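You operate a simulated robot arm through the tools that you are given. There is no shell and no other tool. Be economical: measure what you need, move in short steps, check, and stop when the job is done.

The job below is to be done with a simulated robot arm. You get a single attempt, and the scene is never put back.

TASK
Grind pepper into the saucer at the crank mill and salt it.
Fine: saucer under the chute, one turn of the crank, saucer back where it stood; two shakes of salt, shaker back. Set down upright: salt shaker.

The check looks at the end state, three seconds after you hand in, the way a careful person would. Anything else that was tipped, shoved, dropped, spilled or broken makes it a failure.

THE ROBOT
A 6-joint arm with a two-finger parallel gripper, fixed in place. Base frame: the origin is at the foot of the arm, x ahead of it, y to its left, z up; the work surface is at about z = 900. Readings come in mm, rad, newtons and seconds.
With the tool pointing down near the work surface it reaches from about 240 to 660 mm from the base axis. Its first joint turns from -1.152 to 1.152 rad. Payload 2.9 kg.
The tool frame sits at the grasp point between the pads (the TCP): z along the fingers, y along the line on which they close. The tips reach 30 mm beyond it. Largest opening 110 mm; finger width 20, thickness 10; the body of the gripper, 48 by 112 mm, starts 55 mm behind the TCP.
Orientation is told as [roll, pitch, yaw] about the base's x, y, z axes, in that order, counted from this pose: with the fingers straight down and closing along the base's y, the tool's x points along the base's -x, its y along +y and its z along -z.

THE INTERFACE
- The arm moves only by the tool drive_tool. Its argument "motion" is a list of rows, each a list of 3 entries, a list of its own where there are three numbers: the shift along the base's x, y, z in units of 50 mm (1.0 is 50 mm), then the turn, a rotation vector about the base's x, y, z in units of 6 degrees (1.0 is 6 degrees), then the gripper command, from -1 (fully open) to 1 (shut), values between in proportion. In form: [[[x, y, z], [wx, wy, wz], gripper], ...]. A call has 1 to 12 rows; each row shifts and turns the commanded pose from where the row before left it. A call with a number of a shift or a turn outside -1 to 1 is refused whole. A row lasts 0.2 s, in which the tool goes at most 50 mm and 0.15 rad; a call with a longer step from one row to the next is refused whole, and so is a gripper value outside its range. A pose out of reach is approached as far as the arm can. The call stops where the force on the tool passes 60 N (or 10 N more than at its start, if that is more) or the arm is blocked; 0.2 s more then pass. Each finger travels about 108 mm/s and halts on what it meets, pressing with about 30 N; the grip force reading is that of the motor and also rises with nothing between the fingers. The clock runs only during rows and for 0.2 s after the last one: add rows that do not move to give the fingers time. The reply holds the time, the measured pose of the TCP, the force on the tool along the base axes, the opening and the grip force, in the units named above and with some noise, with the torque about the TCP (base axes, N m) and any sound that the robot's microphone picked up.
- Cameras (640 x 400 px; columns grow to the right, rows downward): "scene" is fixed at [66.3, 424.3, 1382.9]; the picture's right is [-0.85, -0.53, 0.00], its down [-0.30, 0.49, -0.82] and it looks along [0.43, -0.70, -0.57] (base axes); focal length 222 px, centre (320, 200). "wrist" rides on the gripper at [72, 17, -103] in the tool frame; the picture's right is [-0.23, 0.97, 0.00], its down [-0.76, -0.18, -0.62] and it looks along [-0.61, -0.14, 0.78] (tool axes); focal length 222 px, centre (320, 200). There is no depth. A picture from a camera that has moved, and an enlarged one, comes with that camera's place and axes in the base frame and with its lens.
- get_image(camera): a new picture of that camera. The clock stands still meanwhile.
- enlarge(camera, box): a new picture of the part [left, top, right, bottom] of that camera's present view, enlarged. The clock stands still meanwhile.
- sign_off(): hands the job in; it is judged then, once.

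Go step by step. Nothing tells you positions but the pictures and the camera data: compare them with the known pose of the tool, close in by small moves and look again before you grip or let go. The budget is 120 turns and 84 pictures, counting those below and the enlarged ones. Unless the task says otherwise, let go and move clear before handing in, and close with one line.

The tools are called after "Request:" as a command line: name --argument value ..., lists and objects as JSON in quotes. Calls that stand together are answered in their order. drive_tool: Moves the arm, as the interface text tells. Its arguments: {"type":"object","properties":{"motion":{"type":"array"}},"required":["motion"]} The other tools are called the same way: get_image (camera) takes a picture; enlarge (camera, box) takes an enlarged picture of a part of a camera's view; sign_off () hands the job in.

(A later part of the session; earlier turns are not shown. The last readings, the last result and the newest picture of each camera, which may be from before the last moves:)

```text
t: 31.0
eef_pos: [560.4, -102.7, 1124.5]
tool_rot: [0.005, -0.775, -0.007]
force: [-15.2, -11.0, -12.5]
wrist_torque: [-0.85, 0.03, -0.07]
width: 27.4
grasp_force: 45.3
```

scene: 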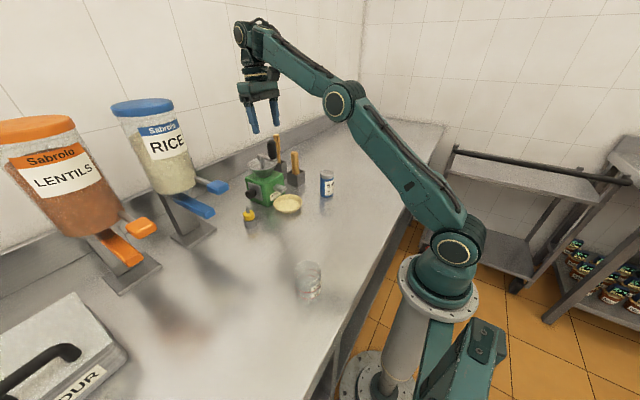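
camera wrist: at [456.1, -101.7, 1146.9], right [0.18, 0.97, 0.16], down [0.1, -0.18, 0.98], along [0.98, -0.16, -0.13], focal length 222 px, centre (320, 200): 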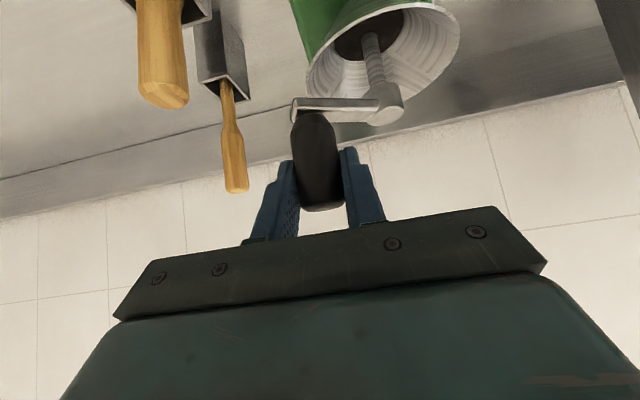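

Nearly round. Finishing the turn to the starting position.

Request:
drive_tool --motion '[[[-0.19, 0.234, 0], [0, 0, 0], 1], [[-0.08, 0.26, 0], [0, 0, 0], 1], [[0, 0.16, 0], [0, 0, 0], 1], [[0, 0, 0], [0, 0, 0], 1]]'

Request:
get_image --camera "wrist"

Request:
enlarge --camera "scene" --box '[230, 120, 330, 220]'

```text
t: 32.0
eef_pos: [548.7, -68.1, 1125.3]
tool_rot: [0.007, -0.775, -0.006]
force: [17.7, -0.2, -25.7]
wrist_torque: [-0.71, 0.03, -0.02]
width: 27.2
grasp_force: 45.3
```

```text
41 pictures are left
camera wrist: at [424.8, -53.0, 1147.1], right [0.16, 0.97, 0.16], down [0.11, -0.18, 0.98], along [0.98, -0.14, -0.13], focal length 222 px, centre (320, 200)
```

wrist: 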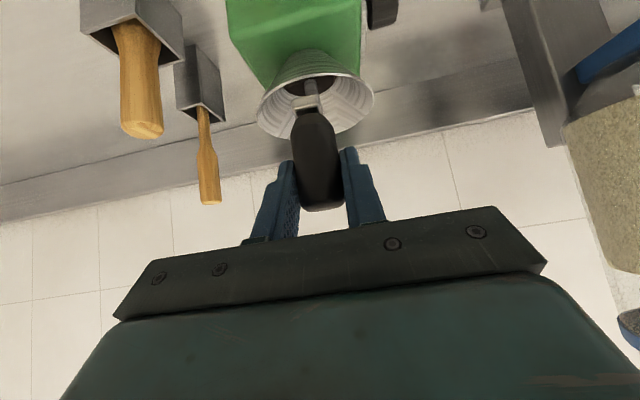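

```text
4.00 times, centred on (280, 170) of scene
camera zoom: at [67.3, 424.3, 1382.9], right [-0.85, -0.53, 0.0], down [-0.3, 0.49, -0.82], along [0.43, -0.7, -0.57], focal length 890 px, centre (480, 320)
```

zoom: 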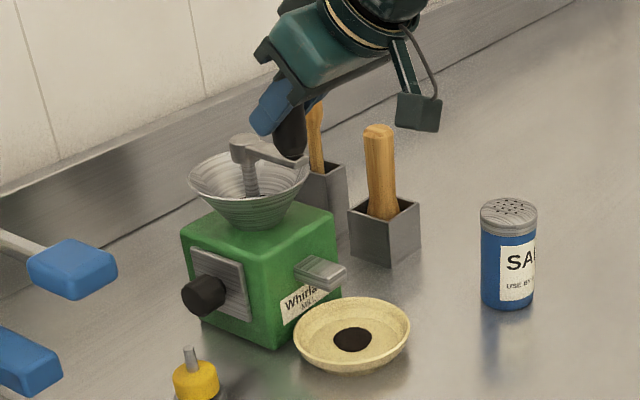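

A dark pile of pepper lies in the saucer and the crank is back at its start. I'll release and back straight off.

Request:
drive_tool --motion '[[[0, 0, 0], [0, 0, 0], 0.2], [[0, 0, 0], [0, 0, 0], -0.3], [[0, 0, 0], [0, 0, 0], -0.3], [[-0.6, 0, 0], [0, 0, 0], -0.3], [[-0.6, 0, 0], [0, 0, 0], -0.3], [[-0.6, 0, 0.4], [0, 0.5, 0], -0.3], [[0, 0, 0.4], [0, 1, 0], -0.3], [[0, 0, 0.4], [0, 1, 0], 0.2], [[0, 0, 0], [0, 1, 0], 0.2], [[0, 0, 0], [0, 1, 0], 0.2], [[0, 0, 0], [0, 0, 0], 0.2]]'

Request:
get_image --camera "wrist"

Request:
enlarge --camera "scene" --box '[230, 120, 350, 220]'

```text
t: 34.4
eef_pos: [458.0, -70.8, 1184.6]
tool_rot: [0.003, -0.305, -0.003]
force: [0.6, -0.9, 0.4]
wrist_torque: [0.0, 0.01, -0.05]
width: 43.9
grasp_force: 0.1
```

```text
39 pictures are left
camera wrist: at [357.3, -54.6, 1261.1], right [0.22, 0.97, 0.07], down [0.54, -0.18, 0.82], along [0.81, -0.14, -0.56], focal length 222 px, centre (320, 200)
```

wrist: 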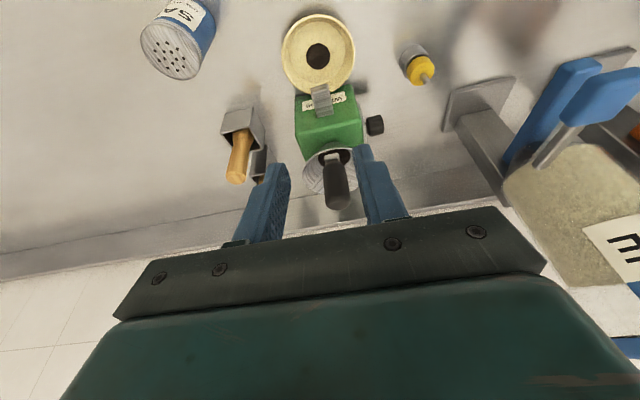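

```text
4.00 times, centred on (290, 170) of scene
camera zoom: at [66.3, 424.3, 1382.9], right [-0.85, -0.53, 0.0], down [-0.3, 0.49, -0.82], along [0.43, -0.7, -0.57], focal length 890 px, centre (440, 320)
```

zoom: 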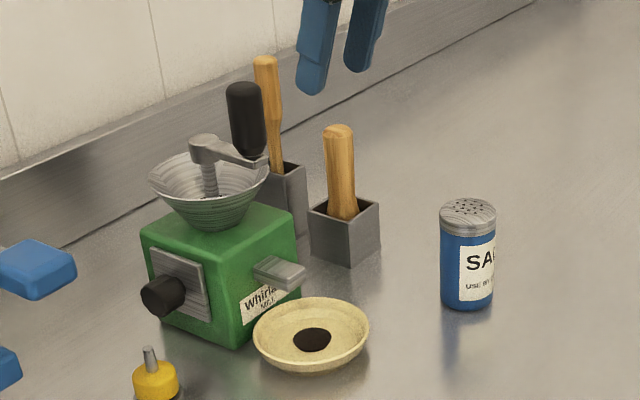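

Pepper sits in the middle of the saucer and the crank is clear. Next I re-grip the saucer the same way, starting with a rolled pose in front and above.

Request:
drive_tool --motion '[[[-0.4, 0.4, 0], [0, 0.97, 0], 0.45], [[-0.4, 0.4, -0.2], [0, 0.97, 0], 0.45], [[0, 0.44, -0.4], [0, 0.97, 0], 0.45], [[0, 0, -0.5], [-1, 0, 0], 0.45], [[0, 0, -0.5], [-1, 0, 0], 0.45], [[0.3, 0, -0.5], [-1, 0, 0], 0.45], [[0.6, 0, -0.5], [-1, 0, 0], 0.45], [[0.6, 0, -0.5], [0, 0, 0], 0.45], [[0.2, 0, 0], [0, 0, 0], 0.45], [[0, 0, 0], [0, 0, 0], 0.45]]'

Request:
get_image --camera "wrist"

```text
t: 36.6
eef_pos: [504.0, -6.5, 1030.8]
tool_rot: [-0.417, -0.003, -0.002]
force: [0.5, 0.0, 0.2]
wrist_torque: [0.02, -0.01, 0.01]
width: 30.3
grasp_force: 0.1
```

```text
37 pictures are left
camera wrist: at [431.8, 49.1, 1118.4], right [0.23, 0.89, -0.39], down [0.76, 0.09, 0.64], along [0.61, -0.45, -0.66], focal length 222 px, centre (320, 200)
```

wrist: 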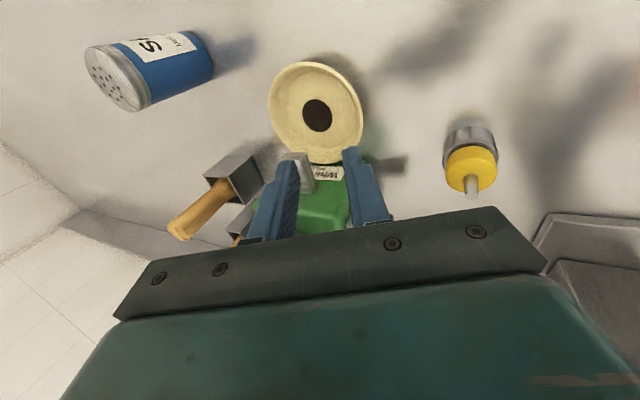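

The view matches the release pose. I'll descend to the same place.

Request:
drive_tool --motion '[[[0.1, -0.03, -0.5], [0, 0, 0], 0.45], [[0, 0, -0.5], [0, 0, 0], 0.45], [[0, 0, -0.4], [0, 0, 0], 0.45], [[0, 0, -0.34], [0, 0, 0], 0.45], [[0, 0, 0], [0, 0, 0], 0.45]]'

Request:
get_image --camera "wrist"

Request:
enlarge --camera "scene" --box '[230, 140, 350, 240]'

```text
t: 37.8
eef_pos: [506.7, -9.6, 940.1]
tool_rot: [-0.418, -0.004, -0.004]
force: [0.4, 0.8, 0.2]
wrist_torque: [-0.03, -0.02, -0.02]
width: 30.6
grasp_force: 0.1
```

```text
36 pictures are left
camera wrist: at [434.2, 46.5, 1027.4], right [0.23, 0.89, -0.39], down [0.76, 0.09, 0.64], along [0.61, -0.45, -0.66], focal length 222 px, centre (320, 200)
```

wrist: 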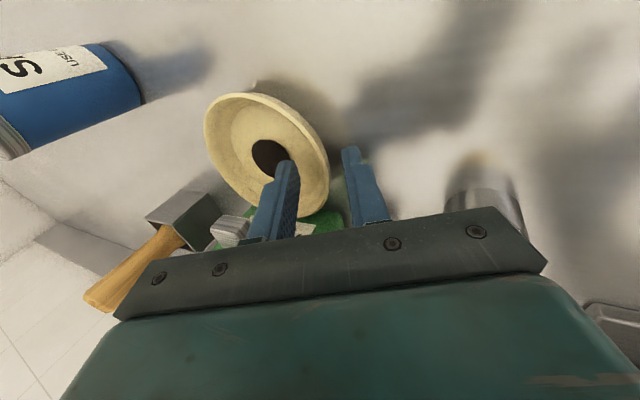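

```text
4.00 times, centred on (290, 190) of scene
camera zoom: at [66.3, 424.3, 1382.9], right [-0.85, -0.53, 0.0], down [-0.3, 0.49, -0.82], along [0.43, -0.7, -0.57], focal length 890 px, centre (440, 240)
```

zoom: 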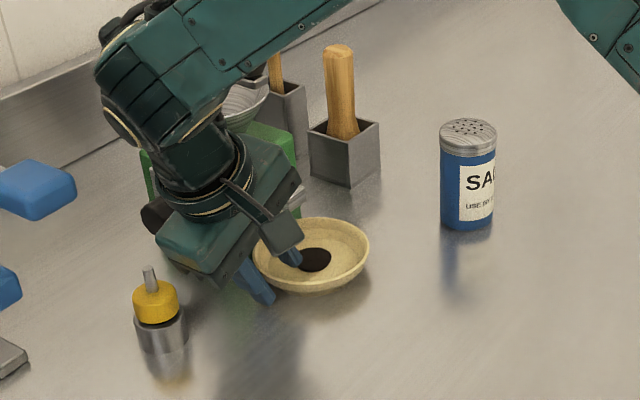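

The rim lies between the fingers. I'll raise 3 mm to the earlier grip height and close.

Request:
drive_tool --motion '[[[0.02, 0.04, 0.07], [0, 0, 0], 0.45], [[0, 0, 0], [0, 0, 0], 0.7], [[0, 0, 0], [0, 0, 0], 1], [[0, 0, 0], [0, 0, 0], 1], [[0, 0, 0], [0, 0, 0], 1]]'

Request:
get_image --camera "wrist"

```text
t: 39.0
eef_pos: [508.6, -7.3, 944.8]
tool_rot: [-0.416, -0.004, -0.002]
force: [0.1, -0.9, 0.3]
wrist_torque: [-0.03, 0.03, 0.01]
width: 5.8
grasp_force: 30.3
```

```text
34 pictures are left
camera wrist: at [436.1, 48.5, 1032.3], right [0.23, 0.89, -0.39], down [0.76, 0.09, 0.64], along [0.61, -0.45, -0.66], focal length 222 px, centre (320, 200)
```

wrist: 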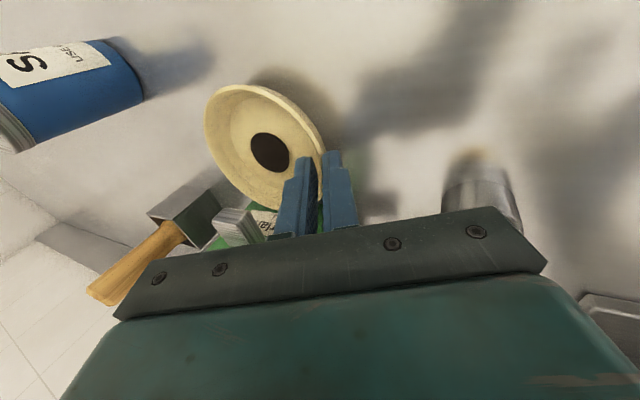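

Firm grip. I'll lift 6 mm and slide it back out and home.

Request:
drive_tool --motion '[[[0, 0, 0.12], [0, 0, 0], 1], [[-0.3, 0, 0], [0, 0, 0], 1], [[-0.4, 0, 0], [0, 0, 0], 1], [[-0.4, 0, 0], [0, 0, 0], 1], [[-0.5, 0, 0.1], [0, 0, 0], 1], [[-0.5, 0, 0.1], [0, 0, 0], 1], [[-0.5, 0, 0], [0, 0, 0], 1], [[-0.5, 0, 0], [0, 0, 0], 1], [[-0.4, -0.04, 0], [0, 0, 0], 1], [[-0.15, 0, 0], [0, 0, 0], 1], [[0, 0, 0], [0, 0, 0], 1]]'

Request:
enlarge --camera "scene" --box '[280, 150, 380, 240]'

```text
t: 41.4
eef_pos: [323.7, -10.4, 962.8]
tool_rot: [-0.417, -0.003, -0.004]
force: [0.4, 0.2, -1.9]
wrist_torque: [0.08, -0.01, -0.02]
width: 6.0
grasp_force: 29.9
```

```text
4.44 times, centred on (330, 195) of scene
camera zoom: at [66.3, 424.3, 1382.9], right [-0.85, -0.53, 0.0], down [-0.3, 0.49, -0.82], along [0.43, -0.7, -0.57], focal length 989 px, centre (276, 222)
```

zoom: 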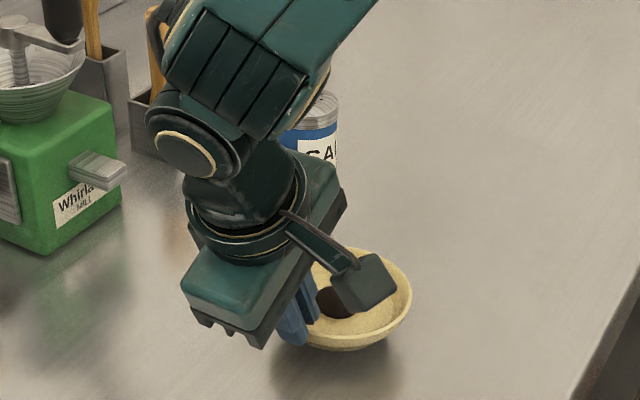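

Comparing with the first pictures, the saucer needs a few mm more in +x. I'll adjust, lower most of the way and compare again.

Request:
drive_tool --motion '[[[0.16, -0.02, -0.1], [0, 0, 0], 1], [[0, 0, -0.2], [0, 0, 0], 1], [[0, 0, 0], [0, 0, 0], 1]]'

Request:
enlarge --camera "scene" --box '[280, 150, 380, 240]'

```text
t: 42.2
eef_pos: [335.1, -12.0, 947.7]
tool_rot: [-0.418, -0.003, -0.004]
force: [0.2, -0.2, -1.0]
wrist_torque: [0.08, -0.02, -0.03]
width: 5.7
grasp_force: 30.2
```

```text
4.44 times, centred on (330, 195) of scene
camera zoom: at [66.3, 424.3, 1382.9], right [-0.85, -0.53, 0.0], down [-0.3, 0.49, -0.82], along [0.43, -0.7, -0.57], focal length 989 px, centre (276, 222)
```

zoom: 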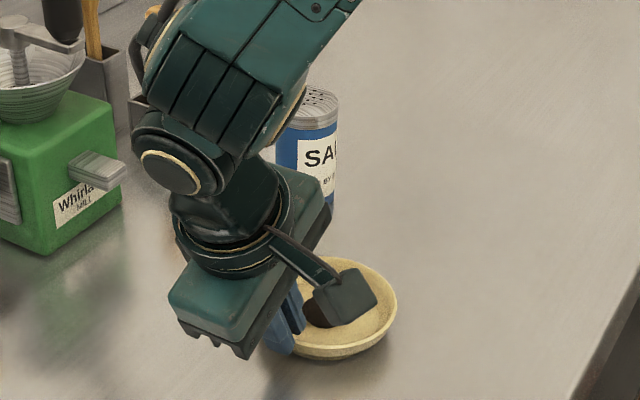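

That now matches the first picture (right edge 398, bottom 361). Setting down and releasing.

Request:
drive_tool --motion '[[[0, 0, -0.06], [0, 0, 0], 1], [[0, 0, -0.03], [0, 0, 0], 1], [[0, 0, 0], [0, 0, 0], 1]]'

```text
t: 43.0
eef_pos: [335.2, -11.5, 944.6]
tool_rot: [-0.416, -0.006, -0.003]
force: [-3.3, 3.9, 22.4]
wrist_torque: [-0.22, 0.51, -0.16]
width: 6.1
grasp_force: 30.0
```

Contact is firm. I'll ease up a touch, open and rise.

Request:
drive_tool --motion '[[[0, 0, 0.03], [0, 0, 0], 1], [[0, 0, 0], [0, 0, 0], 0.5], [[0, 0, 0], [0, 0, 0], 0.45], [[0, 0, 0.2], [0, 0, 0], 0.45], [[0, 0, 0.4], [0, 0, 0], 0.45], [[0, 0, 0.8], [0, 0, 0], 0.45], [[0, 0, 0.8], [1, 0, 0], 0.45], [[0, 0, 0.8], [1, 0, 0], 0.45], [[0, 0, 0.8], [1, 0, 0], 0.45], [[0, 0, 0.6], [1, 0, 0], 0.45], [[0, 0, 0], [0, 0, 0], 0.45]]'

Request:
enlarge --camera "scene" --box '[280, 150, 380, 240]'

Request:
get_image --camera "wrist"

```text
t: 45.4
eef_pos: [335.3, -10.1, 1164.5]
tool_rot: [0.001, 0.0, -0.005]
force: [-0.2, -0.1, -0.8]
wrist_torque: [0.03, -0.02, 0.01]
width: 30.3
grasp_force: 0.0
```

```text
4.44 times, centred on (330, 195) of scene
camera zoom: at [66.2, 424.3, 1382.9], right [-0.85, -0.53, 0.0], down [-0.3, 0.49, -0.82], along [0.43, -0.7, -0.57], focal length 989 px, centre (276, 222)
```

zoom: 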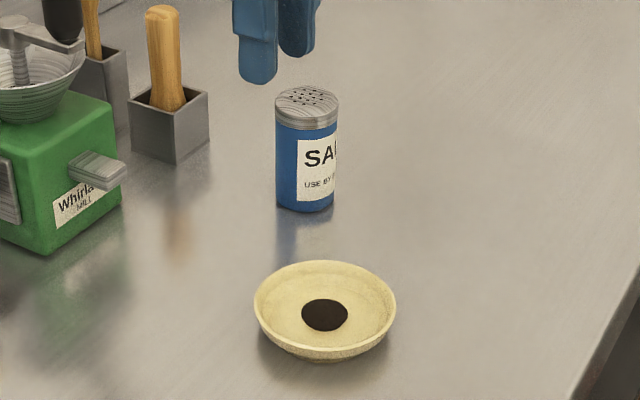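

```text
30 pictures are left
camera wrist: at [262.6, 5.6, 1266.9], right [0.23, 0.97, 0.0], down [0.76, -0.18, 0.62], along [0.61, -0.14, -0.78], focal length 222 px, centre (320, 200)
```

wrist: 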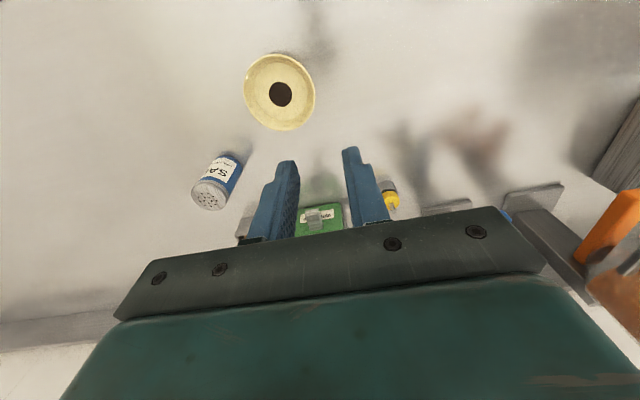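

The saucer is back within about 1 mm. The shaker is near (425,-204), 50 mm wide and 100 mm tall. I plan to grip it from the side with the tool pitched about 57° forward, then invert it by rolling the wrist above the saucer. Moving to a viewing pose in front of it first.

Request:
drive_tool --motion '[[[0, -0.7, 0], [0, -0.95, 0], -0.3], [[0, -0.7, 0], [0, -0.95, 0], -0.5], [[0, -0.7, 0], [0, -0.95, 0], -0.5], [[0, -0.7, 0], [0, -0.95, 0], -0.5], [[0, -0.7, 0], [0, -0.95, 0], -0.5], [[0, -0.4, -0.2], [0, -0.95, 0], -0.5], [[0, 0, -0.6], [0, -0.95, 0], -0.5], [[0, 0, -0.6], [0, -0.95, 0], -0.5], [[0, 0, -0.6], [0, -0.95, 0], -0.5], [[0, 0, -0.6], [0, -0.95, 0], -0.5], [[0, 0, -0.4], [0, 0, 0], -0.5], [[0, 0, 0], [0, 0, 0], -0.5]]'

Request:
get_image --camera "wrist"

```text
t: 48.0
eef_pos: [330.1, -207.1, 1013.8]
tool_rot: [0.008, -0.995, -0.01]
force: [1.1, 0.3, -0.6]
wrist_torque: [0.01, -0.01, 0.01]
width: 82.3
grasp_force: 0.0
```

```text
29 pictures are left
camera wrist: at [204.5, -189.8, 1008.1], right [0.12, 0.97, 0.2], down [-0.11, -0.18, 0.98], along [0.99, -0.14, 0.08], focal length 222 px, centre (320, 200)
```

wrist: 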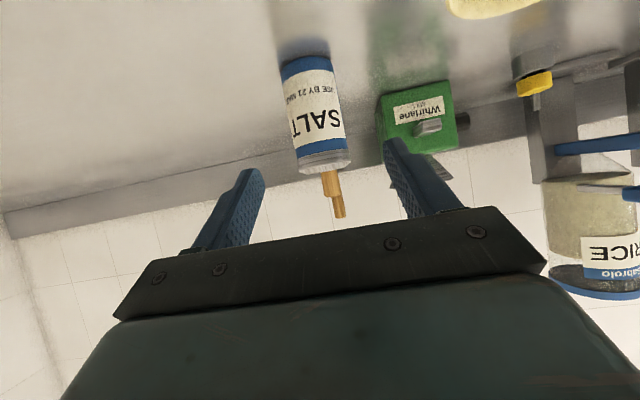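

Shaker centre is about (430,-209). I'll lower to grip height and advance part way, then look.

Request:
drive_tool --motion '[[[0.1, -0.03, -0.5], [0, 0, 0], -0.5], [[0.3, 0, -0.5], [0, 0, 0], -0.5], [[0.5, 0, 0], [0, 0, 0], -0.5], [[0.4, 0, 0], [0, 0, 0], -0.5], [[0, 0, 0], [0, 0, 0], -0.5]]'

Request:
get_image --camera "wrist"

Request:
enlarge --camera "scene" --box '[280, 140, 380, 240]'

```text
t: 49.2
eef_pos: [397.8, -207.1, 964.5]
tool_rot: [0.009, -0.997, -0.006]
force: [0.0, 0.1, -0.1]
wrist_torque: [-0.02, -0.02, 0.0]
width: 82.5
grasp_force: 0.1
```

```text
28 pictures are left
camera wrist: at [271.2, -190.1, 958.7], right [0.12, 0.97, 0.19], down [-0.11, -0.18, 0.98], along [0.99, -0.14, 0.08], focal length 222 px, centre (320, 200)
```

wrist: 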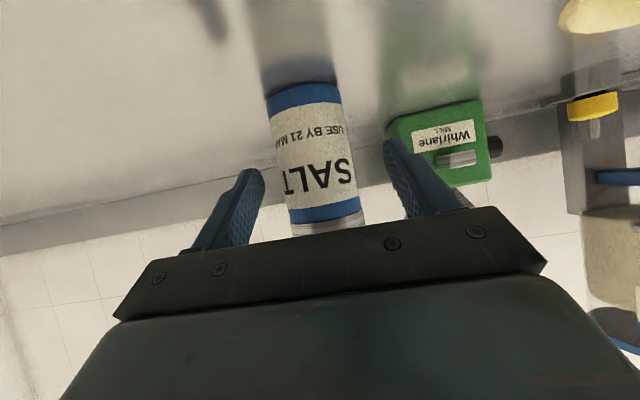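

```text
4.00 times, centred on (330, 190) of scene
camera zoom: at [66.3, 424.3, 1382.9], right [-0.85, -0.53, 0.0], down [-0.3, 0.49, -0.82], along [0.43, -0.7, -0.57], focal length 890 px, centre (280, 240)
```

zoom: 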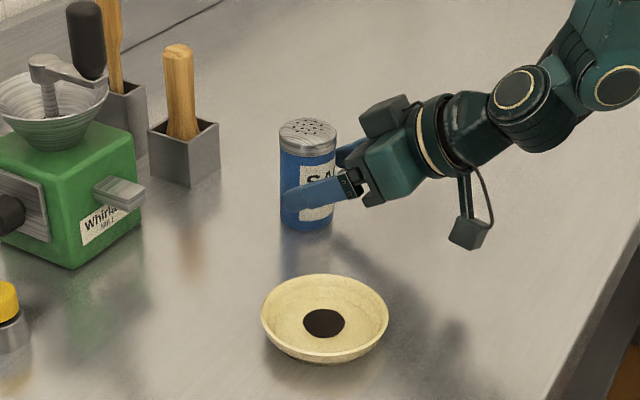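

The shaker is centred between the fingers. I'll advance 30 mm and close.

Request:
drive_tool --motion '[[[0.3, 0, 0], [0, 0, 0], -0.5], [[0.3, 0, 0], [0, 0, 0], -0.5], [[0, 0, 0], [0, 0, 0], -0.2], [[0, 0, 0], [0, 0, 0], 0.1], [[0, 0, 0], [0, 0, 0], 0.6], [[0, 0, 0], [0, 0, 0], 1], [[0, 0, 0], [0, 0, 0], 1]]'

Request:
get_image --camera "wrist"

Request:
enlarge --camera "scene" --box '[280, 140, 380, 240]'

```text
t: 50.8
eef_pos: [429.3, -207.1, 963.8]
tool_rot: [0.007, -0.998, -0.007]
force: [1.0, -1.5, 1.3]
wrist_torque: [-0.1, -0.07, 0.04]
width: 51.1
grasp_force: 30.1
```

```text
26 pictures are left
camera wrist: at [302.0, -191.3, 959.1], right [0.12, 0.97, 0.19], down [-0.11, -0.18, 0.98], along [0.99, -0.14, 0.08], focal length 222 px, centre (320, 200)
```

wrist: 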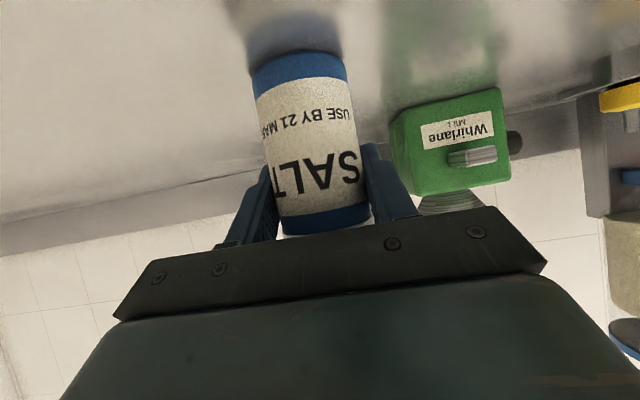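

```text
4.00 times, centred on (330, 190) of scene
camera zoom: at [66.2, 424.3, 1382.9], right [-0.85, -0.53, 0.0], down [-0.3, 0.49, -0.82], along [0.43, -0.7, -0.57], focal length 890 px, centre (280, 240)
```

zoom: 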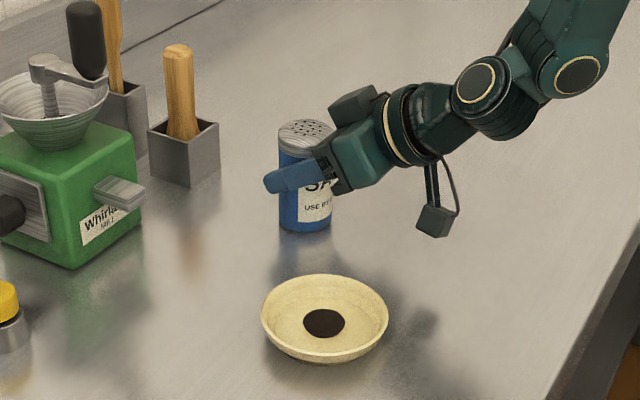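

Shaker is held and home is TCP (429.3,-207.1,963.8). I'll lift it 100 mm, then carry it upright to the saucer while yawing 60°.

Request:
drive_tool --motion '[[[0, 0, 0.3], [0, 0, 0], 1], [[0, 0, 0.5], [0, 0, 0], 1], [[0, 0, 0.6], [0, 0, 0], 1], [[0, 0, 0.6], [0, 0, 0], 1], [[0, 0, 0.2], [0, 0, 0], 1], [[0, 0, 0], [0, 0, 0], 1]]'

Request:
drive_tool --motion '[[[-0.17, 0.28, 0], [0, 0, 0.9], 1], [[-0.17, 0.29, 0], [0, 0, 0.92], 1], [[-0.17, 0.29, 0], [0, 0, 0.92], 1], [[-0.17, 0.29, 0], [0, 0, 0.92], 1], [[-0.17, 0.29, 0], [0, 0, 0.92], 1], [[-0.17, 0.29, 0], [0, 0, 0.92], 1], [[-0.17, 0.29, 0], [0, 0, 0.92], 1], [[-0.17, 0.29, 0], [0, 0, 0.92], 1], [[-0.17, 0.29, 0], [0, 0, 0.92], 1], [[-0.17, 0.29, 0], [0, 0, 0.92], 1], [[-0.1, 0.22, 0], [0, 0, 0.82], 1], [[0, 0, 0], [0, 0, 0], 1]]'

Request:
get_image --camera "scene"

```text
t: 52.2
eef_pos: [429.0, -208.1, 1075.2]
tool_rot: [0.007, -0.996, -0.008]
force: [-0.3, 0.7, -1.3]
wrist_torque: [0.01, -0.02, -0.02]
width: 51.0
grasp_force: 30.1
```

```text
t: 54.8
eef_pos: [339.3, -51.4, 1074.1]
tool_rot: [0.008, -0.997, 1.043]
force: [0.4, 0.6, -2.2]
wrist_torque: [0.01, 0.02, 0.0]
width: 51.1
grasp_force: 30.5
```

```text
24 pictures are left
```

scene: 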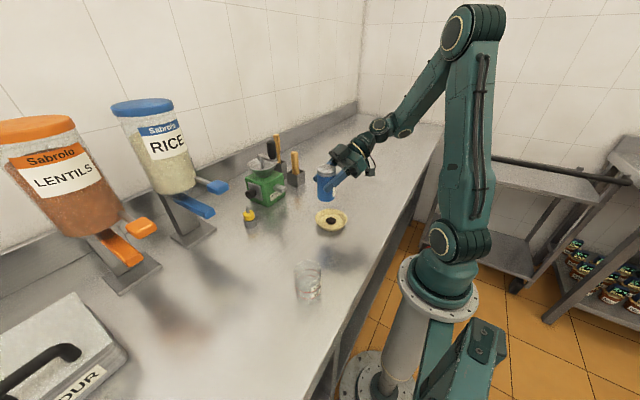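

Now over the saucer, still upright. Next I pitch to horizontal, which leaves the shaker leaning but not inverted.

Request:
drive_tool --motion '[[[0, 0, 0], [0.791, -0.457, 0], 1], [[0, 0, 0], [0.791, -0.457, 0], 1], [[0, 0, 0], [0.791, -0.457, 0], 1], [[0, 0, 0], [0.791, -0.457, 0], 1], [[0, 0, 0], [0.791, -0.457, 0], 1], [[0, 0, 0], [0.791, -0.457, 0], 1], [[0, 0, 0], [0, 0, 0], 1]]'

Request:
enlarge --camera "scene" --box '[270, 120, 400, 240]'

```text
t: 56.4
eef_pos: [296.1, -17.1, 1022.3]
tool_rot: [1.117, -1.567, -0.072]
force: [-0.4, 0.0, -1.4]
wrist_torque: [-0.01, 0.03, -0.02]
width: 51.0
grasp_force: 30.0
out of reach, approached as far as the arm can: row 4, 5, 6
```

```text
3.33 times, centred on (335, 180) of scene
camera zoom: at [66.3, 424.3, 1382.9], right [-0.85, -0.53, 0.0], down [-0.3, 0.49, -0.82], along [0.43, -0.7, -0.57], focal length 742 px, centre (270, 267)
```

zoom: 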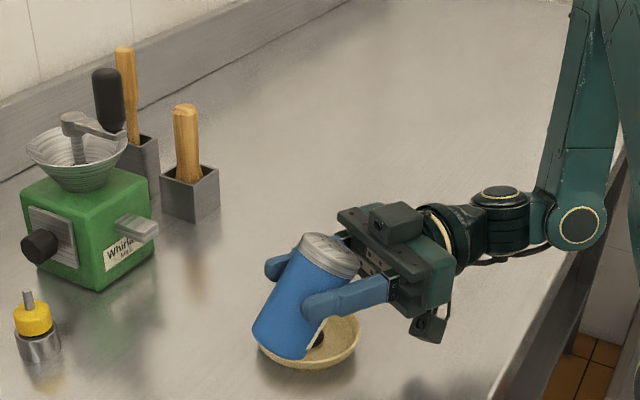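

Full horizontal is out of reach here. I'll undo half of that pitch, then yaw further so the wrist sits farther from the base.

Request:
drive_tool --motion '[[[0, 0, 0], [-0.791, 0.457, 0], 1], [[0, 0, 0], [-0.791, 0.457, 0], 1], [[0, 0, 0], [-0.791, 0.457, 0], 1], [[0, 0, 0], [0, 0, 0], 1]]'

```text
t: 57.4
eef_pos: [296.0, -16.5, 1022.2]
tool_rot: [0.017, -1.283, 1.031]
force: [-0.3, -0.3, -1.4]
wrist_torque: [0.0, -0.02, -0.04]
width: 50.7
grasp_force: 29.7
```

I'll move back above the saucer, raise, and yaw to 90° so the tool points along +y.

Request:
drive_tool --motion '[[[0.16, -0.12, 0.3], [0, 0, 0.8], 1], [[0.16, -0.14, 0.3], [0, 0, 0.9], 1], [[0.16, -0.14, 0.3], [0, 0, 0.9], 1], [[0.1, -0.14, 0.3], [0, 0, 0.9], 1], [[0.06, -0.1, 0], [0, 0, 0.9], 1], [[0, 0, 0], [0, 0, 0.7], 1], [[0, 0, 0], [0, 0, 0], 1]]'

```text
t: 59.0
eef_pos: [301.9, -11.5, 1027.4]
tool_rot: [0.014, -1.283, 1.568]
force: [-0.7, 0.7, -1.9]
wrist_torque: [-0.04, -0.02, 0.01]
width: 51.0
grasp_force: 30.2
out of reach, approached as far as the arm can: row 3, 4, 5, 6
```

Yaw 90° is worse because the wrist bends too far. Pointing towards -y with the wrist on the +y side should bend it less. I'll swing round while moved outward, keeping the shaker near upright.

Request:
drive_tool --motion '[[[0.2, 0, 0.2], [0, 0, -0.95], 1], [[0.3, 0, 0.2], [0, 0, -0.95], 1], [[0.3, 0, 0.2], [0, 0, -0.95], 1], [[0.3, -0.1, 0.2], [0, 0, -0.95], 1], [[0.3, -0.1, 0.2], [0, 0, -0.95], 1], [[0.3, -0.1, 0], [0, 0, -0.95], 1], [[0.3, -0.1, 0], [0, 0, -0.95], 1], [[0.3, -0.1, 0], [0, 0, -0.95], 1], [[0.2, -0.1, 0], [0, 0, -0.95], 1], [[0, -0.1, 0], [0, 0, -0.95], 1], [[0, -0.1, 0], [0, 0, -0.95], 1], [[0, 0, 0], [0, 0, 0], 1]]'

Request:
drive_tool --motion '[[[0, 0, 0], [0, 0, -0.95], 1], [[0, 0, 0], [0, 0, -0.95], 1], [[0, 0, 0], [0, 0, -0.95], 1], [[0, 0, 0], [0, 0, -0.95], 1], [[0, 0, 0], [0, 0, -0.95], 1], [[0, 0, 0], [0, 0, -0.95], 1], [[0, 0, 0], [0, 0, -0.95], 1], [[0, 0, 0], [0, 0, -0.95], 1], [[0, 0, 0], [0, 0, -0.95], 1], [[0, 0, 0], [0, 0, -0.95], 1], [[0, 0, 0], [0, 0, 0], 1]]'

```text
t: 61.6
eef_pos: [425.9, -53.2, 1078.8]
tool_rot: [0.019, -1.283, 0.469]
force: [0.1, 0.3, -2.0]
wrist_torque: [-0.03, 0.01, -0.04]
width: 50.8
grasp_force: 29.6
```

```text
t: 64.0
eef_pos: [433.0, -54.1, 1079.1]
tool_rot: [0.018, -1.285, -0.525]
force: [-0.1, -0.8, -1.9]
wrist_torque: [0.02, -0.05, -0.04]
width: 50.9
grasp_force: 30.3
out of reach, approached as far as the arm can: row 5
```

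The arm is now at yaw -30°. I'll yaw to -60° and move above the saucer.

Request:
drive_tool --motion '[[[0, 0, 0], [0, 0, -0.95], 1], [[-0.3, -0.1, 0], [0, 0, -0.95], 1], [[-0.3, -0.1, 0], [0, 0, -0.95], 1], [[-0.3, -0.1, 0], [0, 0, -0.95], 1], [[-0.3, -0.1, 0], [0, 0, -0.95], 1], [[-0.3, -0.1, 0], [0, 0, -0.25], 1], [[-0.3, -0.1, 0], [0, 0, 0], 1], [[-0.06, -0.04, 0], [0, 0, 0], 1], [[0, 0, 0], [0, 0, 0], 1]]'

Request:
get_image --camera "scene"

```text
t: 66.0
eef_pos: [339.8, -84.3, 1078.9]
tool_rot: [0.016, -1.283, -1.046]
force: [0.3, -0.4, -1.4]
wrist_torque: [0.0, 0.01, 0.01]
width: 51.0
grasp_force: 29.8
```

```text
22 pictures are left
```

scene: 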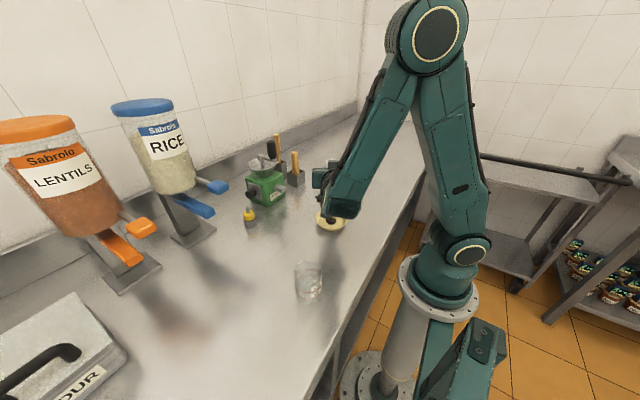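

This pose is reachable. I'll pitch the rest of the way to horizontal.

Request:
drive_tool --motion '[[[0, 0, 0], [-0.794, -0.458, 0], 1], [[0, 0, 0], [-0.794, -0.458, 0], 1], [[0, 0, 0], [-0.75, -0.43, 0], 1], [[0, 0, 0], [0, 0, 0], 1]]'

```text
t: 67.0
eef_pos: [349.0, -83.4, 1078.3]
tool_rot: [0.012, -1.458, -1.041]
force: [0.3, 0.3, -0.3]
wrist_torque: [0.0, 0.03, 0.04]
width: 50.8
grasp_force: 30.4
out of reach, approached as far as the arm can: row 1, 2, 3
```

Pitch 83° is reached, giving a tilt of about 140° once rolled. I'll start rolling about the tool axis in short calls and watch for blocking.

Request:
drive_tool --motion '[[[0, 0, 0], [0.571, -0.989, -0.13], 1], [[0, 0, 0], [0.571, -0.989, -0.13], 1], [[0, 0, 0], [0.571, -0.989, -0.13], 1], [[0, 0, 0], [0.571, -0.989, -0.13], 1], [[0, 0, 0], [0.571, -0.989, -0.13], 1], [[0, 0, 0], [0.571, -0.989, -0.13], 1], [[0, 0, 0], [0, 0, 0], 1]]'

Request:
enlarge --camera "scene" --box '[270, 110, 410, 250]'

```text
t: 68.6
eef_pos: [348.4, -83.9, 1079.4]
tool_rot: [1.402, -0.838, -2.479]
force: [0.7, 0.1, -0.9]
wrist_torque: [-0.04, 0.0, 0.02]
width: 51.0
grasp_force: 30.2
```

```text
2.86 times, centred on (340, 180) of scene
camera zoom: at [66.3, 424.3, 1382.9], right [-0.85, -0.53, 0.0], down [-0.3, 0.49, -0.82], along [0.43, -0.7, -0.57], focal length 636 px, centre (263, 257)
```

zoom: 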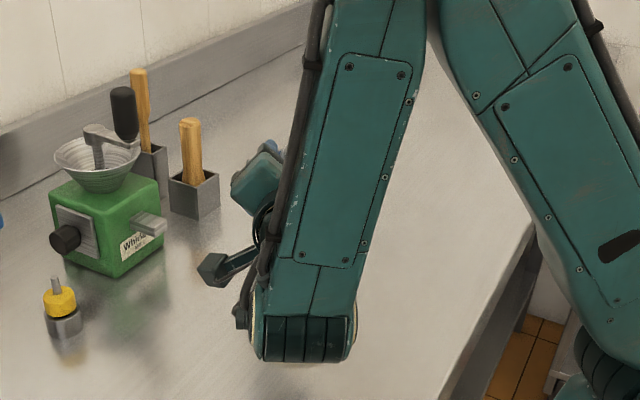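

The roll works and the camera swings on the outer side. Continuing.

Request:
drive_tool --motion '[[[0, 0, 0], [0.571, -0.989, -0.13], 1], [[0, 0, 0], [0.571, -0.989, -0.13], 1], [[0, 0, 0], [0.571, -0.989, -0.13], 1], [[0, 0, 0], [0.571, -0.989, -0.13], 1], [[0, 0, 0], [0.571, -0.989, -0.13], 1], [[0, 0, 0], [0.571, -0.989, -0.13], 1], [[0, 0, 0], [0.571, -0.989, -0.13], 1], [[0, 0, 0], [0, 0, 0], 1]]'

Request:
get_image --camera "wrist"

```text
t: 70.4
eef_pos: [358.6, -84.4, 1090.2]
tool_rot: [1.455, -0.006, -2.616]
force: [0.2, -0.3, -0.9]
wrist_torque: [-0.02, 0.0, -0.03]
width: 51.1
grasp_force: 30.1
out of reach, approached as far as the arm can: row 7
```

```text
20 pictures are left
camera wrist: at [370.3, 38.0, 1118.2], right [-0.13, -0.21, 0.97], down [-0.98, 0.17, -0.1], along [-0.14, -0.96, -0.23], focal length 222 px, centre (320, 200)
```

wrist: 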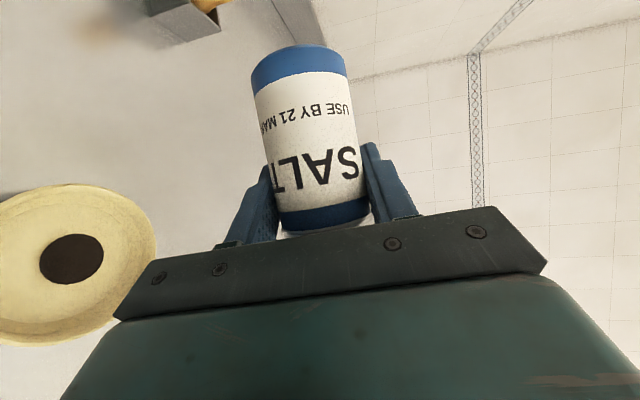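

The roll stopped at about 90°. That could be the roll joint or just the edge of the reachable space, so I'll move outward a little and test a few more roll steps.

Request:
drive_tool --motion '[[[0.4, 0, 0], [0, 0, 0], 1], [[0.4, 0, 0], [0, 0, 0], 1], [[0, 0, 0], [0.571, -0.989, -0.13], 1], [[0, 0, 0], [0.571, -0.989, -0.13], 1], [[0, 0, 0], [0, 0, 0], 1]]'

```text
t: 71.6
eef_pos: [414.6, -81.8, 1114.3]
tool_rot: [1.47, 0.23, -2.648]
force: [0.0, -0.7, -1.7]
wrist_torque: [0.03, 0.03, 0.02]
width: 51.0
grasp_force: 29.9
out of reach, approached as far as the arm can: row 1, 3, 4
```

The roll joint is at its limit that way, so I'll roll in the other direction and come back over the saucer.

Request:
drive_tool --motion '[[[0, 0, 0], [-0.571, 0.989, 0.13], 1], [[0, 0, 0], [-0.571, 0.989, 0.13], 1], [[0, 0, 0], [-0.571, 0.989, 0.13], 1], [[0, 0, 0], [-0.571, 0.989, 0.13], 1], [[-0.2, 0, -0.1], [-0.571, 0.989, 0.13], 1], [[-0.2, 0, -0.1], [-0.571, 0.989, 0.13], 1], [[-0.2, 0, -0.1], [-0.571, 0.989, 0.13], 1], [[-0.2, 0, -0.1], [-0.571, 0.989, 0.13], 1], [[-0.2, 0, 0], [-0.571, 0.989, 0.13], 1], [[-0.2, -0.04, 0], [-0.571, 0.989, 0.13], 1], [[0, 0, 0], [-0.571, 0.989, 0.13], 1], [[0, 0, 0], [-0.571, 0.989, 0.13], 1]]'

Request:
drive_tool --motion '[[[0, 0, 0], [-0.571, 0.989, 0.13], 1], [[0, 0, 0], [-0.571, 0.989, 0.13], 1], [[0, 0, 0], [-0.571, 0.989, 0.13], 1], [[0, 0, 0], [-0.571, 0.989, 0.13], 1], [[0, 0, 0], [-0.571, 0.989, 0.13], 1], [[0, 0, 0], [-0.571, 0.989, 0.13], 1], [[0, 0, 0], [0, 0, 0], 1]]'

Request:
get_image --camera "scene"

```text
t: 74.2
eef_pos: [355.8, -85.3, 1095.3]
tool_rot: [1.255, -1.195, -2.307]
force: [0.3, -0.3, -1.0]
wrist_torque: [0.04, 0.0, 0.03]
width: 51.1
grasp_force: 30.2
```

```text
t: 75.8
eef_pos: [355.2, -85.8, 1095.2]
tool_rot: [-1.245, -1.193, 0.237]
force: [-0.4, 0.4, -1.3]
wrist_torque: [-0.02, 0.0, 0.0]
width: 50.9
grasp_force: 30.1
```

```text
19 pictures are left
```

scene: 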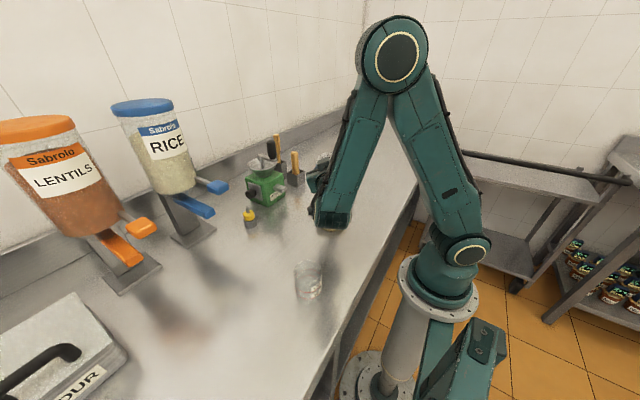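

The reverse roll is going well. Continuing in two batches.

Request:
drive_tool --motion '[[[-0.09, -0.06, 0], [-0.571, 0.989, 0.13], 1], [[-0.09, -0.06, 0], [-0.571, 0.989, 0.13], 1], [[0, 0, 0], [-0.571, 0.989, 0.13], 1], [[0, 0, 0], [-0.571, 0.989, 0.13], 1], [[0, 0, 0], [-0.571, 0.989, 0.13], 1], [[0, 0, 0], [-0.571, 0.989, 0.13], 1], [[0, 0, 0], [-0.571, 0.989, 0.13], 1], [[0, 0, 0], [-0.571, 0.989, 0.13], 1], [[0, 0, 0], [0, 0, 0], 1]]'

Request:
get_image --camera "wrist"

```text
t: 77.8
eef_pos: [345.8, -92.3, 1094.4]
tool_rot: [-1.439, -0.245, 0.497]
force: [0.2, -0.4, -1.8]
wrist_torque: [0.0, -0.01, 0.0]
width: 51.1
grasp_force: 30.0
```

```text
18 pictures are left
camera wrist: at [235.3, -33.1, 1073.5], right [0.34, 0.33, -0.88], down [0.31, 0.84, 0.43], along [0.89, -0.42, 0.18], focal length 222 px, centre (320, 200)
```

wrist: 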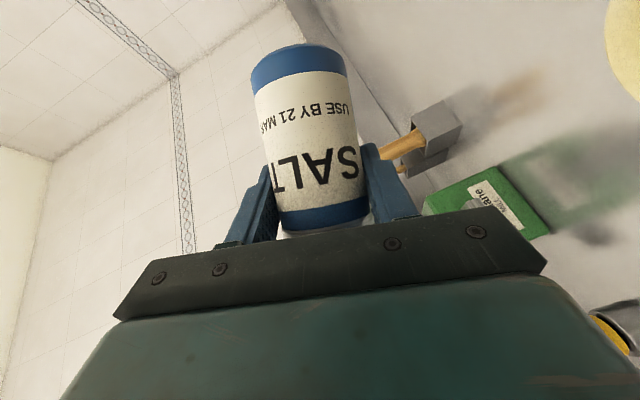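

Past the side position without trouble. Continuing the inversion over the saucer.

Request:
drive_tool --motion '[[[0, 0, 0], [-0.571, 0.989, 0.13], 1], [[0, 0, 0], [-0.571, 0.989, 0.13], 1], [[0, 0, 0], [-0.571, 0.989, 0.13], 1], [[0, 0, 0], [-0.571, 0.989, 0.13], 1], [[0, 0, 0], [-0.571, 0.989, 0.13], 1], [[0, 0, 0], [-0.571, 0.989, 0.13], 1], [[0, 0, 0], [-0.571, 0.989, 0.13], 1], [[0, 0, 0], [0, 0, 0], 1]]'

Request:
drive_tool --motion '[[[0, 0, 0], [-0.571, 0.989, 0.13], 1], [[0, 0, 0], [-0.571, 0.989, 0.13], 1], [[0, 0, 0], [-0.571, 0.989, 0.13], 1], [[0, 0, 0], [-0.571, 0.989, 0.13], 1], [[0, 0, 0], [-0.571, 0.989, 0.13], 1], [[0, 0, 0], [-0.571, 0.989, 0.13], 1], [[0, 0, 0], [-0.571, 0.989, 0.13], 1], [[0, 0, 0], [0, 0, 0], 1]]'

Request:
enlarge --camera "scene" --box '[270, 110, 410, 250]'

Request:
get_image --camera "wrist"

```text
t: 79.6
eef_pos: [346.0, -90.0, 1095.4]
tool_rot: [-1.417, 0.594, 0.603]
force: [1.6, -0.1, -1.3]
wrist_torque: [0.03, 0.0, 0.02]
width: 51.0
grasp_force: 29.7
```

```text
t: 81.4
eef_pos: [345.0, -90.1, 1093.6]
tool_rot: [-0.831, 1.398, 1.241]
force: [0.5, -0.2, -2.1]
wrist_torque: [0.03, 0.01, -0.01]
width: 51.2
grasp_force: 29.9
```

```text
2.86 times, centred on (340, 180) of scene
camera zoom: at [66.3, 424.3, 1382.9], right [-0.85, -0.53, 0.0], down [-0.3, 0.49, -0.82], along [0.43, -0.7, -0.57], focal length 636 px, centre (263, 257)
```

zoom: 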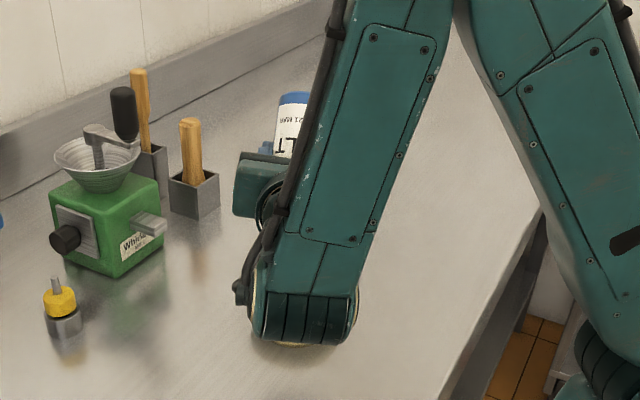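

```text
16 pictures are left
camera wrist: at [277.2, -21.4, 1173.7], right [-0.84, -0.42, -0.35], down [-0.1, 0.75, -0.66], along [0.54, -0.51, -0.67], focal length 222 px, centre (320, 200)
```

wrist: 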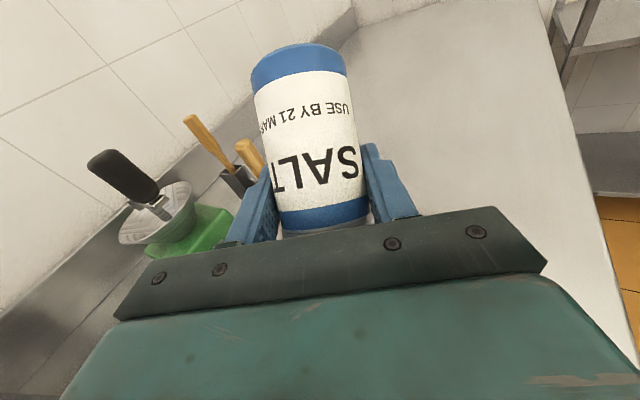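

The shaker is inverted (about 140°) with its cap above the saucer centre. I'll finish the roll and lower slowly before shaking.

Request:
drive_tool --motion '[[[-0.06, 0, 0], [-0.571, 0.989, 0.13], 1], [[-0.06, 0, -0.15], [0, 0, 0], 1], [[0, 0, -0.15], [0, 0, 0], 1], [[0, 0, -0.15], [0, 0, 0], 1], [[0, 0, -0.15], [0, 0, 0], 1], [[0, 0, -0.15], [0, 0, 0], 1], [[0, 0, -0.15], [0, 0, 0], 1], [[0, 0, 0], [0, 0, 0], 1]]'

Request:
get_image --camera "scene"

```text
t: 83.2
eef_pos: [345.9, -89.1, 1048.8]
tool_rot: [-0.087, 1.455, 1.988]
force: [-0.1, 1.2, -1.6]
wrist_torque: [0.03, 0.0, 0.0]
width: 50.7
grasp_force: 30.1
out of reach, approached as far as the arm can: row 3, 7
```

```text
15 pictures are left
```

scene: 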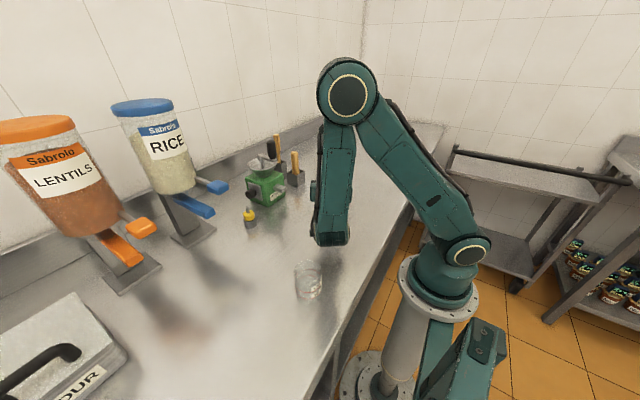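

The scene camera can't see the saucer from here, so I'll do a single shake (up, then sharply down) and listen.

Request:
drive_tool --motion '[[[0, 0, 0.8], [0, 0, 0], 1], [[0, 0, -0.8], [0, 0, 0], 1], [[0, 0, 0], [0, 0, 0], 1]]'

```text
t: 84.0
eef_pos: [348.4, -87.8, 1048.2]
tool_rot: [-0.087, 1.457, 1.989]
force: [0.0, 0.4, -0.8]
wrist_torque: [0.05, 0.01, -0.05]
width: 50.9
grasp_force: 29.8
```

No sound was reported. I'll rise gently until the saucer shows under the forearm, staying above it.

Request:
drive_tool --motion '[[[0, 0, 0.15], [0, 0, 0], 1], [[0, 0, 0.25], [0, 0, 0], 1], [[0, 0, 0.3], [0, 0, 0], 1], [[0, 0, 0.3], [0, 0, 0], 1], [[0, 0, 0.3], [0, 0, 0], 1], [[0, 0, 0.3], [0, 0, 0], 1], [[0, 0, 0.3], [0, 0, 0], 1], [[0, 0, 0.2], [0, 0, 0], 1], [[0, 0, 0], [0, 0, 0], 1]]'

Request:
enlarge --camera "scene" --box '[280, 150, 380, 240]'

```text
t: 86.0
eef_pos: [350.1, -97.9, 1152.9]
tool_rot: [-0.083, 1.445, 1.998]
force: [0.5, -0.7, -0.5]
wrist_torque: [0.01, -0.01, -0.02]
width: 51.2
grasp_force: 29.7
out of reach, approached as far as the arm can: row 6, 8
```

```text
4.44 times, centred on (330, 195) of scene
camera zoom: at [66.3, 424.3, 1382.9], right [-0.85, -0.53, 0.0], down [-0.3, 0.49, -0.82], along [0.43, -0.7, -0.57], focal length 989 px, centre (276, 222)
```

zoom: 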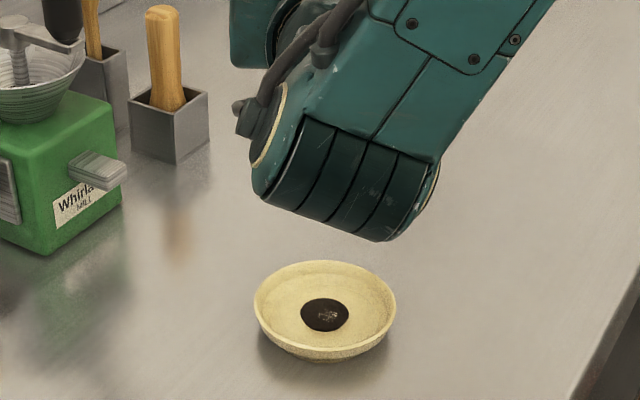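

White specks of salt now lie on the pepper, so the shake worked. A closer look gives me a record to compare against.

Request:
enlarge --camera "scene" --box '[316, 206, 346, 234]'

```text
14.29 times, centred on (331, 220) of scene
camera zoom: at [66.3, 424.3, 1382.9], right [-0.85, -0.53, 0.0], down [-0.3, 0.49, -0.82], along [0.43, -0.7, -0.57], focal length 3179 px, centre (163, -86)
```

zoom: 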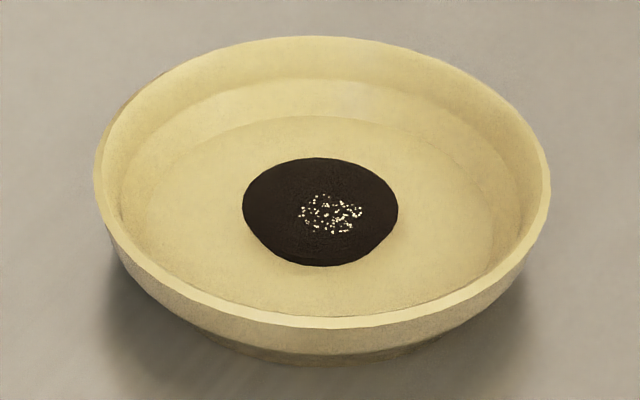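

There is one clump of salt in the centre. Now the second shake here, with the cap still above the saucer, then I'll compare.

Request:
drive_tool --motion '[[[-0.1, 0.1, -0.2], [0, 0, 0], 1], [[0, 0, 0], [0, 0, 0], 1], [[0, 0, -0.8], [0, 0, 0], 1], [[0, 0, 0.8], [0, 0, 0], 1], [[0, 0, 0], [0, 0, 0], 1], [[0, 0, 0], [0, 0, 0], 1]]'

Request:
enlarge --camera "scene" --box '[316, 206, 346, 234]'

```text
t: 87.4
eef_pos: [346.0, -96.9, 1141.3]
tool_rot: [-0.086, 1.443, 1.996]
force: [0.9, 0.0, -2.3]
wrist_torque: [0.03, 0.01, -0.02]
width: 50.9
grasp_force: 30.4
out of reach, approached as far as the arm can: row 1
```

```text
14.29 times, centred on (331, 220) of scene
camera zoom: at [66.3, 424.3, 1382.9], right [-0.85, -0.53, 0.0], down [-0.3, 0.49, -0.82], along [0.43, -0.7, -0.57], focal length 3179 px, centre (163, -86)
```

zoom: 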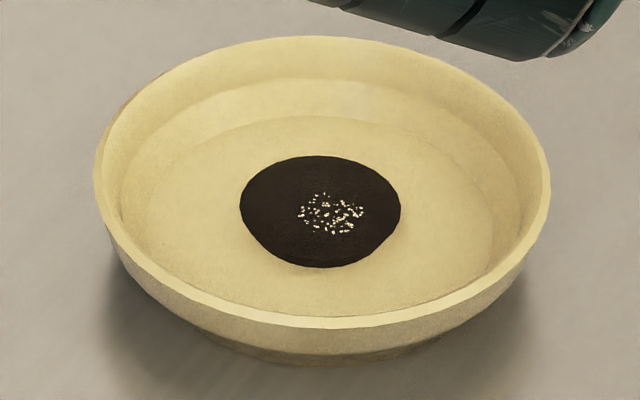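

The pile and the salt patch both grew a little, so that's the second dose. Now I roll the shaker back upright gently, still above the saucer.

Request:
drive_tool --motion '[[[0, 0, 0], [0.3, -0.5, -0.07], 1], [[0, 0, 0], [0.571, -0.989, -0.13], 1], [[0, 0, 0], [0.571, -0.989, -0.13], 1], [[0, 0, 0], [0.571, -0.989, -0.13], 1], [[0, 0, 0], [0.571, -0.989, -0.13], 1], [[0, 0, 0], [0.571, -0.989, -0.13], 1], [[0, 0, 0], [0.571, -0.989, -0.13], 1], [[0, 0, 0], [0.571, -0.989, -0.13], 1], [[0, 0, 0], [0.571, -0.989, -0.13], 1], [[0, 0, 0], [0.571, -0.989, -0.13], 1], [[0, 0, 0], [0.571, -0.989, -0.13], 1], [[0, 0, 0], [0.571, -0.989, -0.13], 1]]'

Request:
drive_tool --motion '[[[0, 0, 0], [0.571, -0.989, -0.13], 1], [[0, 0, 0], [0.571, -0.989, -0.13], 1], [[0, 0, 0], [0.571, -0.989, -0.13], 1], [[0, 0, 0], [0.571, -0.989, -0.13], 1], [[0, 0, 0], [0.571, -0.989, -0.13], 1], [[0, 0, 0], [0.571, -0.989, -0.13], 1], [[0, 0, 0], [0.571, -0.989, -0.13], 1], [[0, 0, 0], [0.571, -0.989, -0.13], 1], [[0, 0, 0], [0.571, -0.989, -0.13], 1], [[0, 0, 0], [0.571, -0.989, -0.13], 1], [[0, 0, 0], [0.571, -0.989, -0.13], 1], [[0, 0, 0], [0, 0, 0], 1]]'

```text
t: 90.0
eef_pos: [346.9, -96.5, 1142.5]
tool_rot: [-1.438, 0.168, 0.546]
force: [0.4, -0.4, -2.4]
wrist_torque: [0.03, -0.04, 0.0]
width: 50.9
grasp_force: 30.5
```

```text
t: 92.6
eef_pos: [347.4, -96.0, 1141.7]
tool_rot: [-1.285, -1.138, 0.281]
force: [-0.2, -0.1, -1.2]
wrist_torque: [0.01, 0.03, -0.04]
width: 50.9
grasp_force: 29.4
```

About 24° of roll remain; I'll finish that and take the pitch back to about 57°.

Request:
drive_tool --motion '[[[0, 0, 0], [0.571, -0.989, -0.13], 1], [[0, 0, 0], [0.571, -0.989, -0.13], 1], [[0, 0, 0], [0.571, -0.989, -0.13], 1], [[0.2, 0, 0], [0.245, -0.425, -0.056], 1], [[0.2, 0, 0], [0.779, 0.45, 0], 1], [[0.2, 0, 0], [0.779, 0.45, 0], 1], [[0.2, 0, 0], [0.779, 0.45, 0], 1], [[0.2, 0, 0], [0.779, 0.45, 0], 1], [[0, 0, 0], [0, 0, 0], 1]]'

```text
t: 94.6
eef_pos: [396.5, -94.4, 1142.3]
tool_rot: [0.002, -1.082, -1.03]
force: [-0.1, -0.7, -1.2]
wrist_torque: [0.02, 0.01, 0.0]
width: 51.1
grasp_force: 29.8
```

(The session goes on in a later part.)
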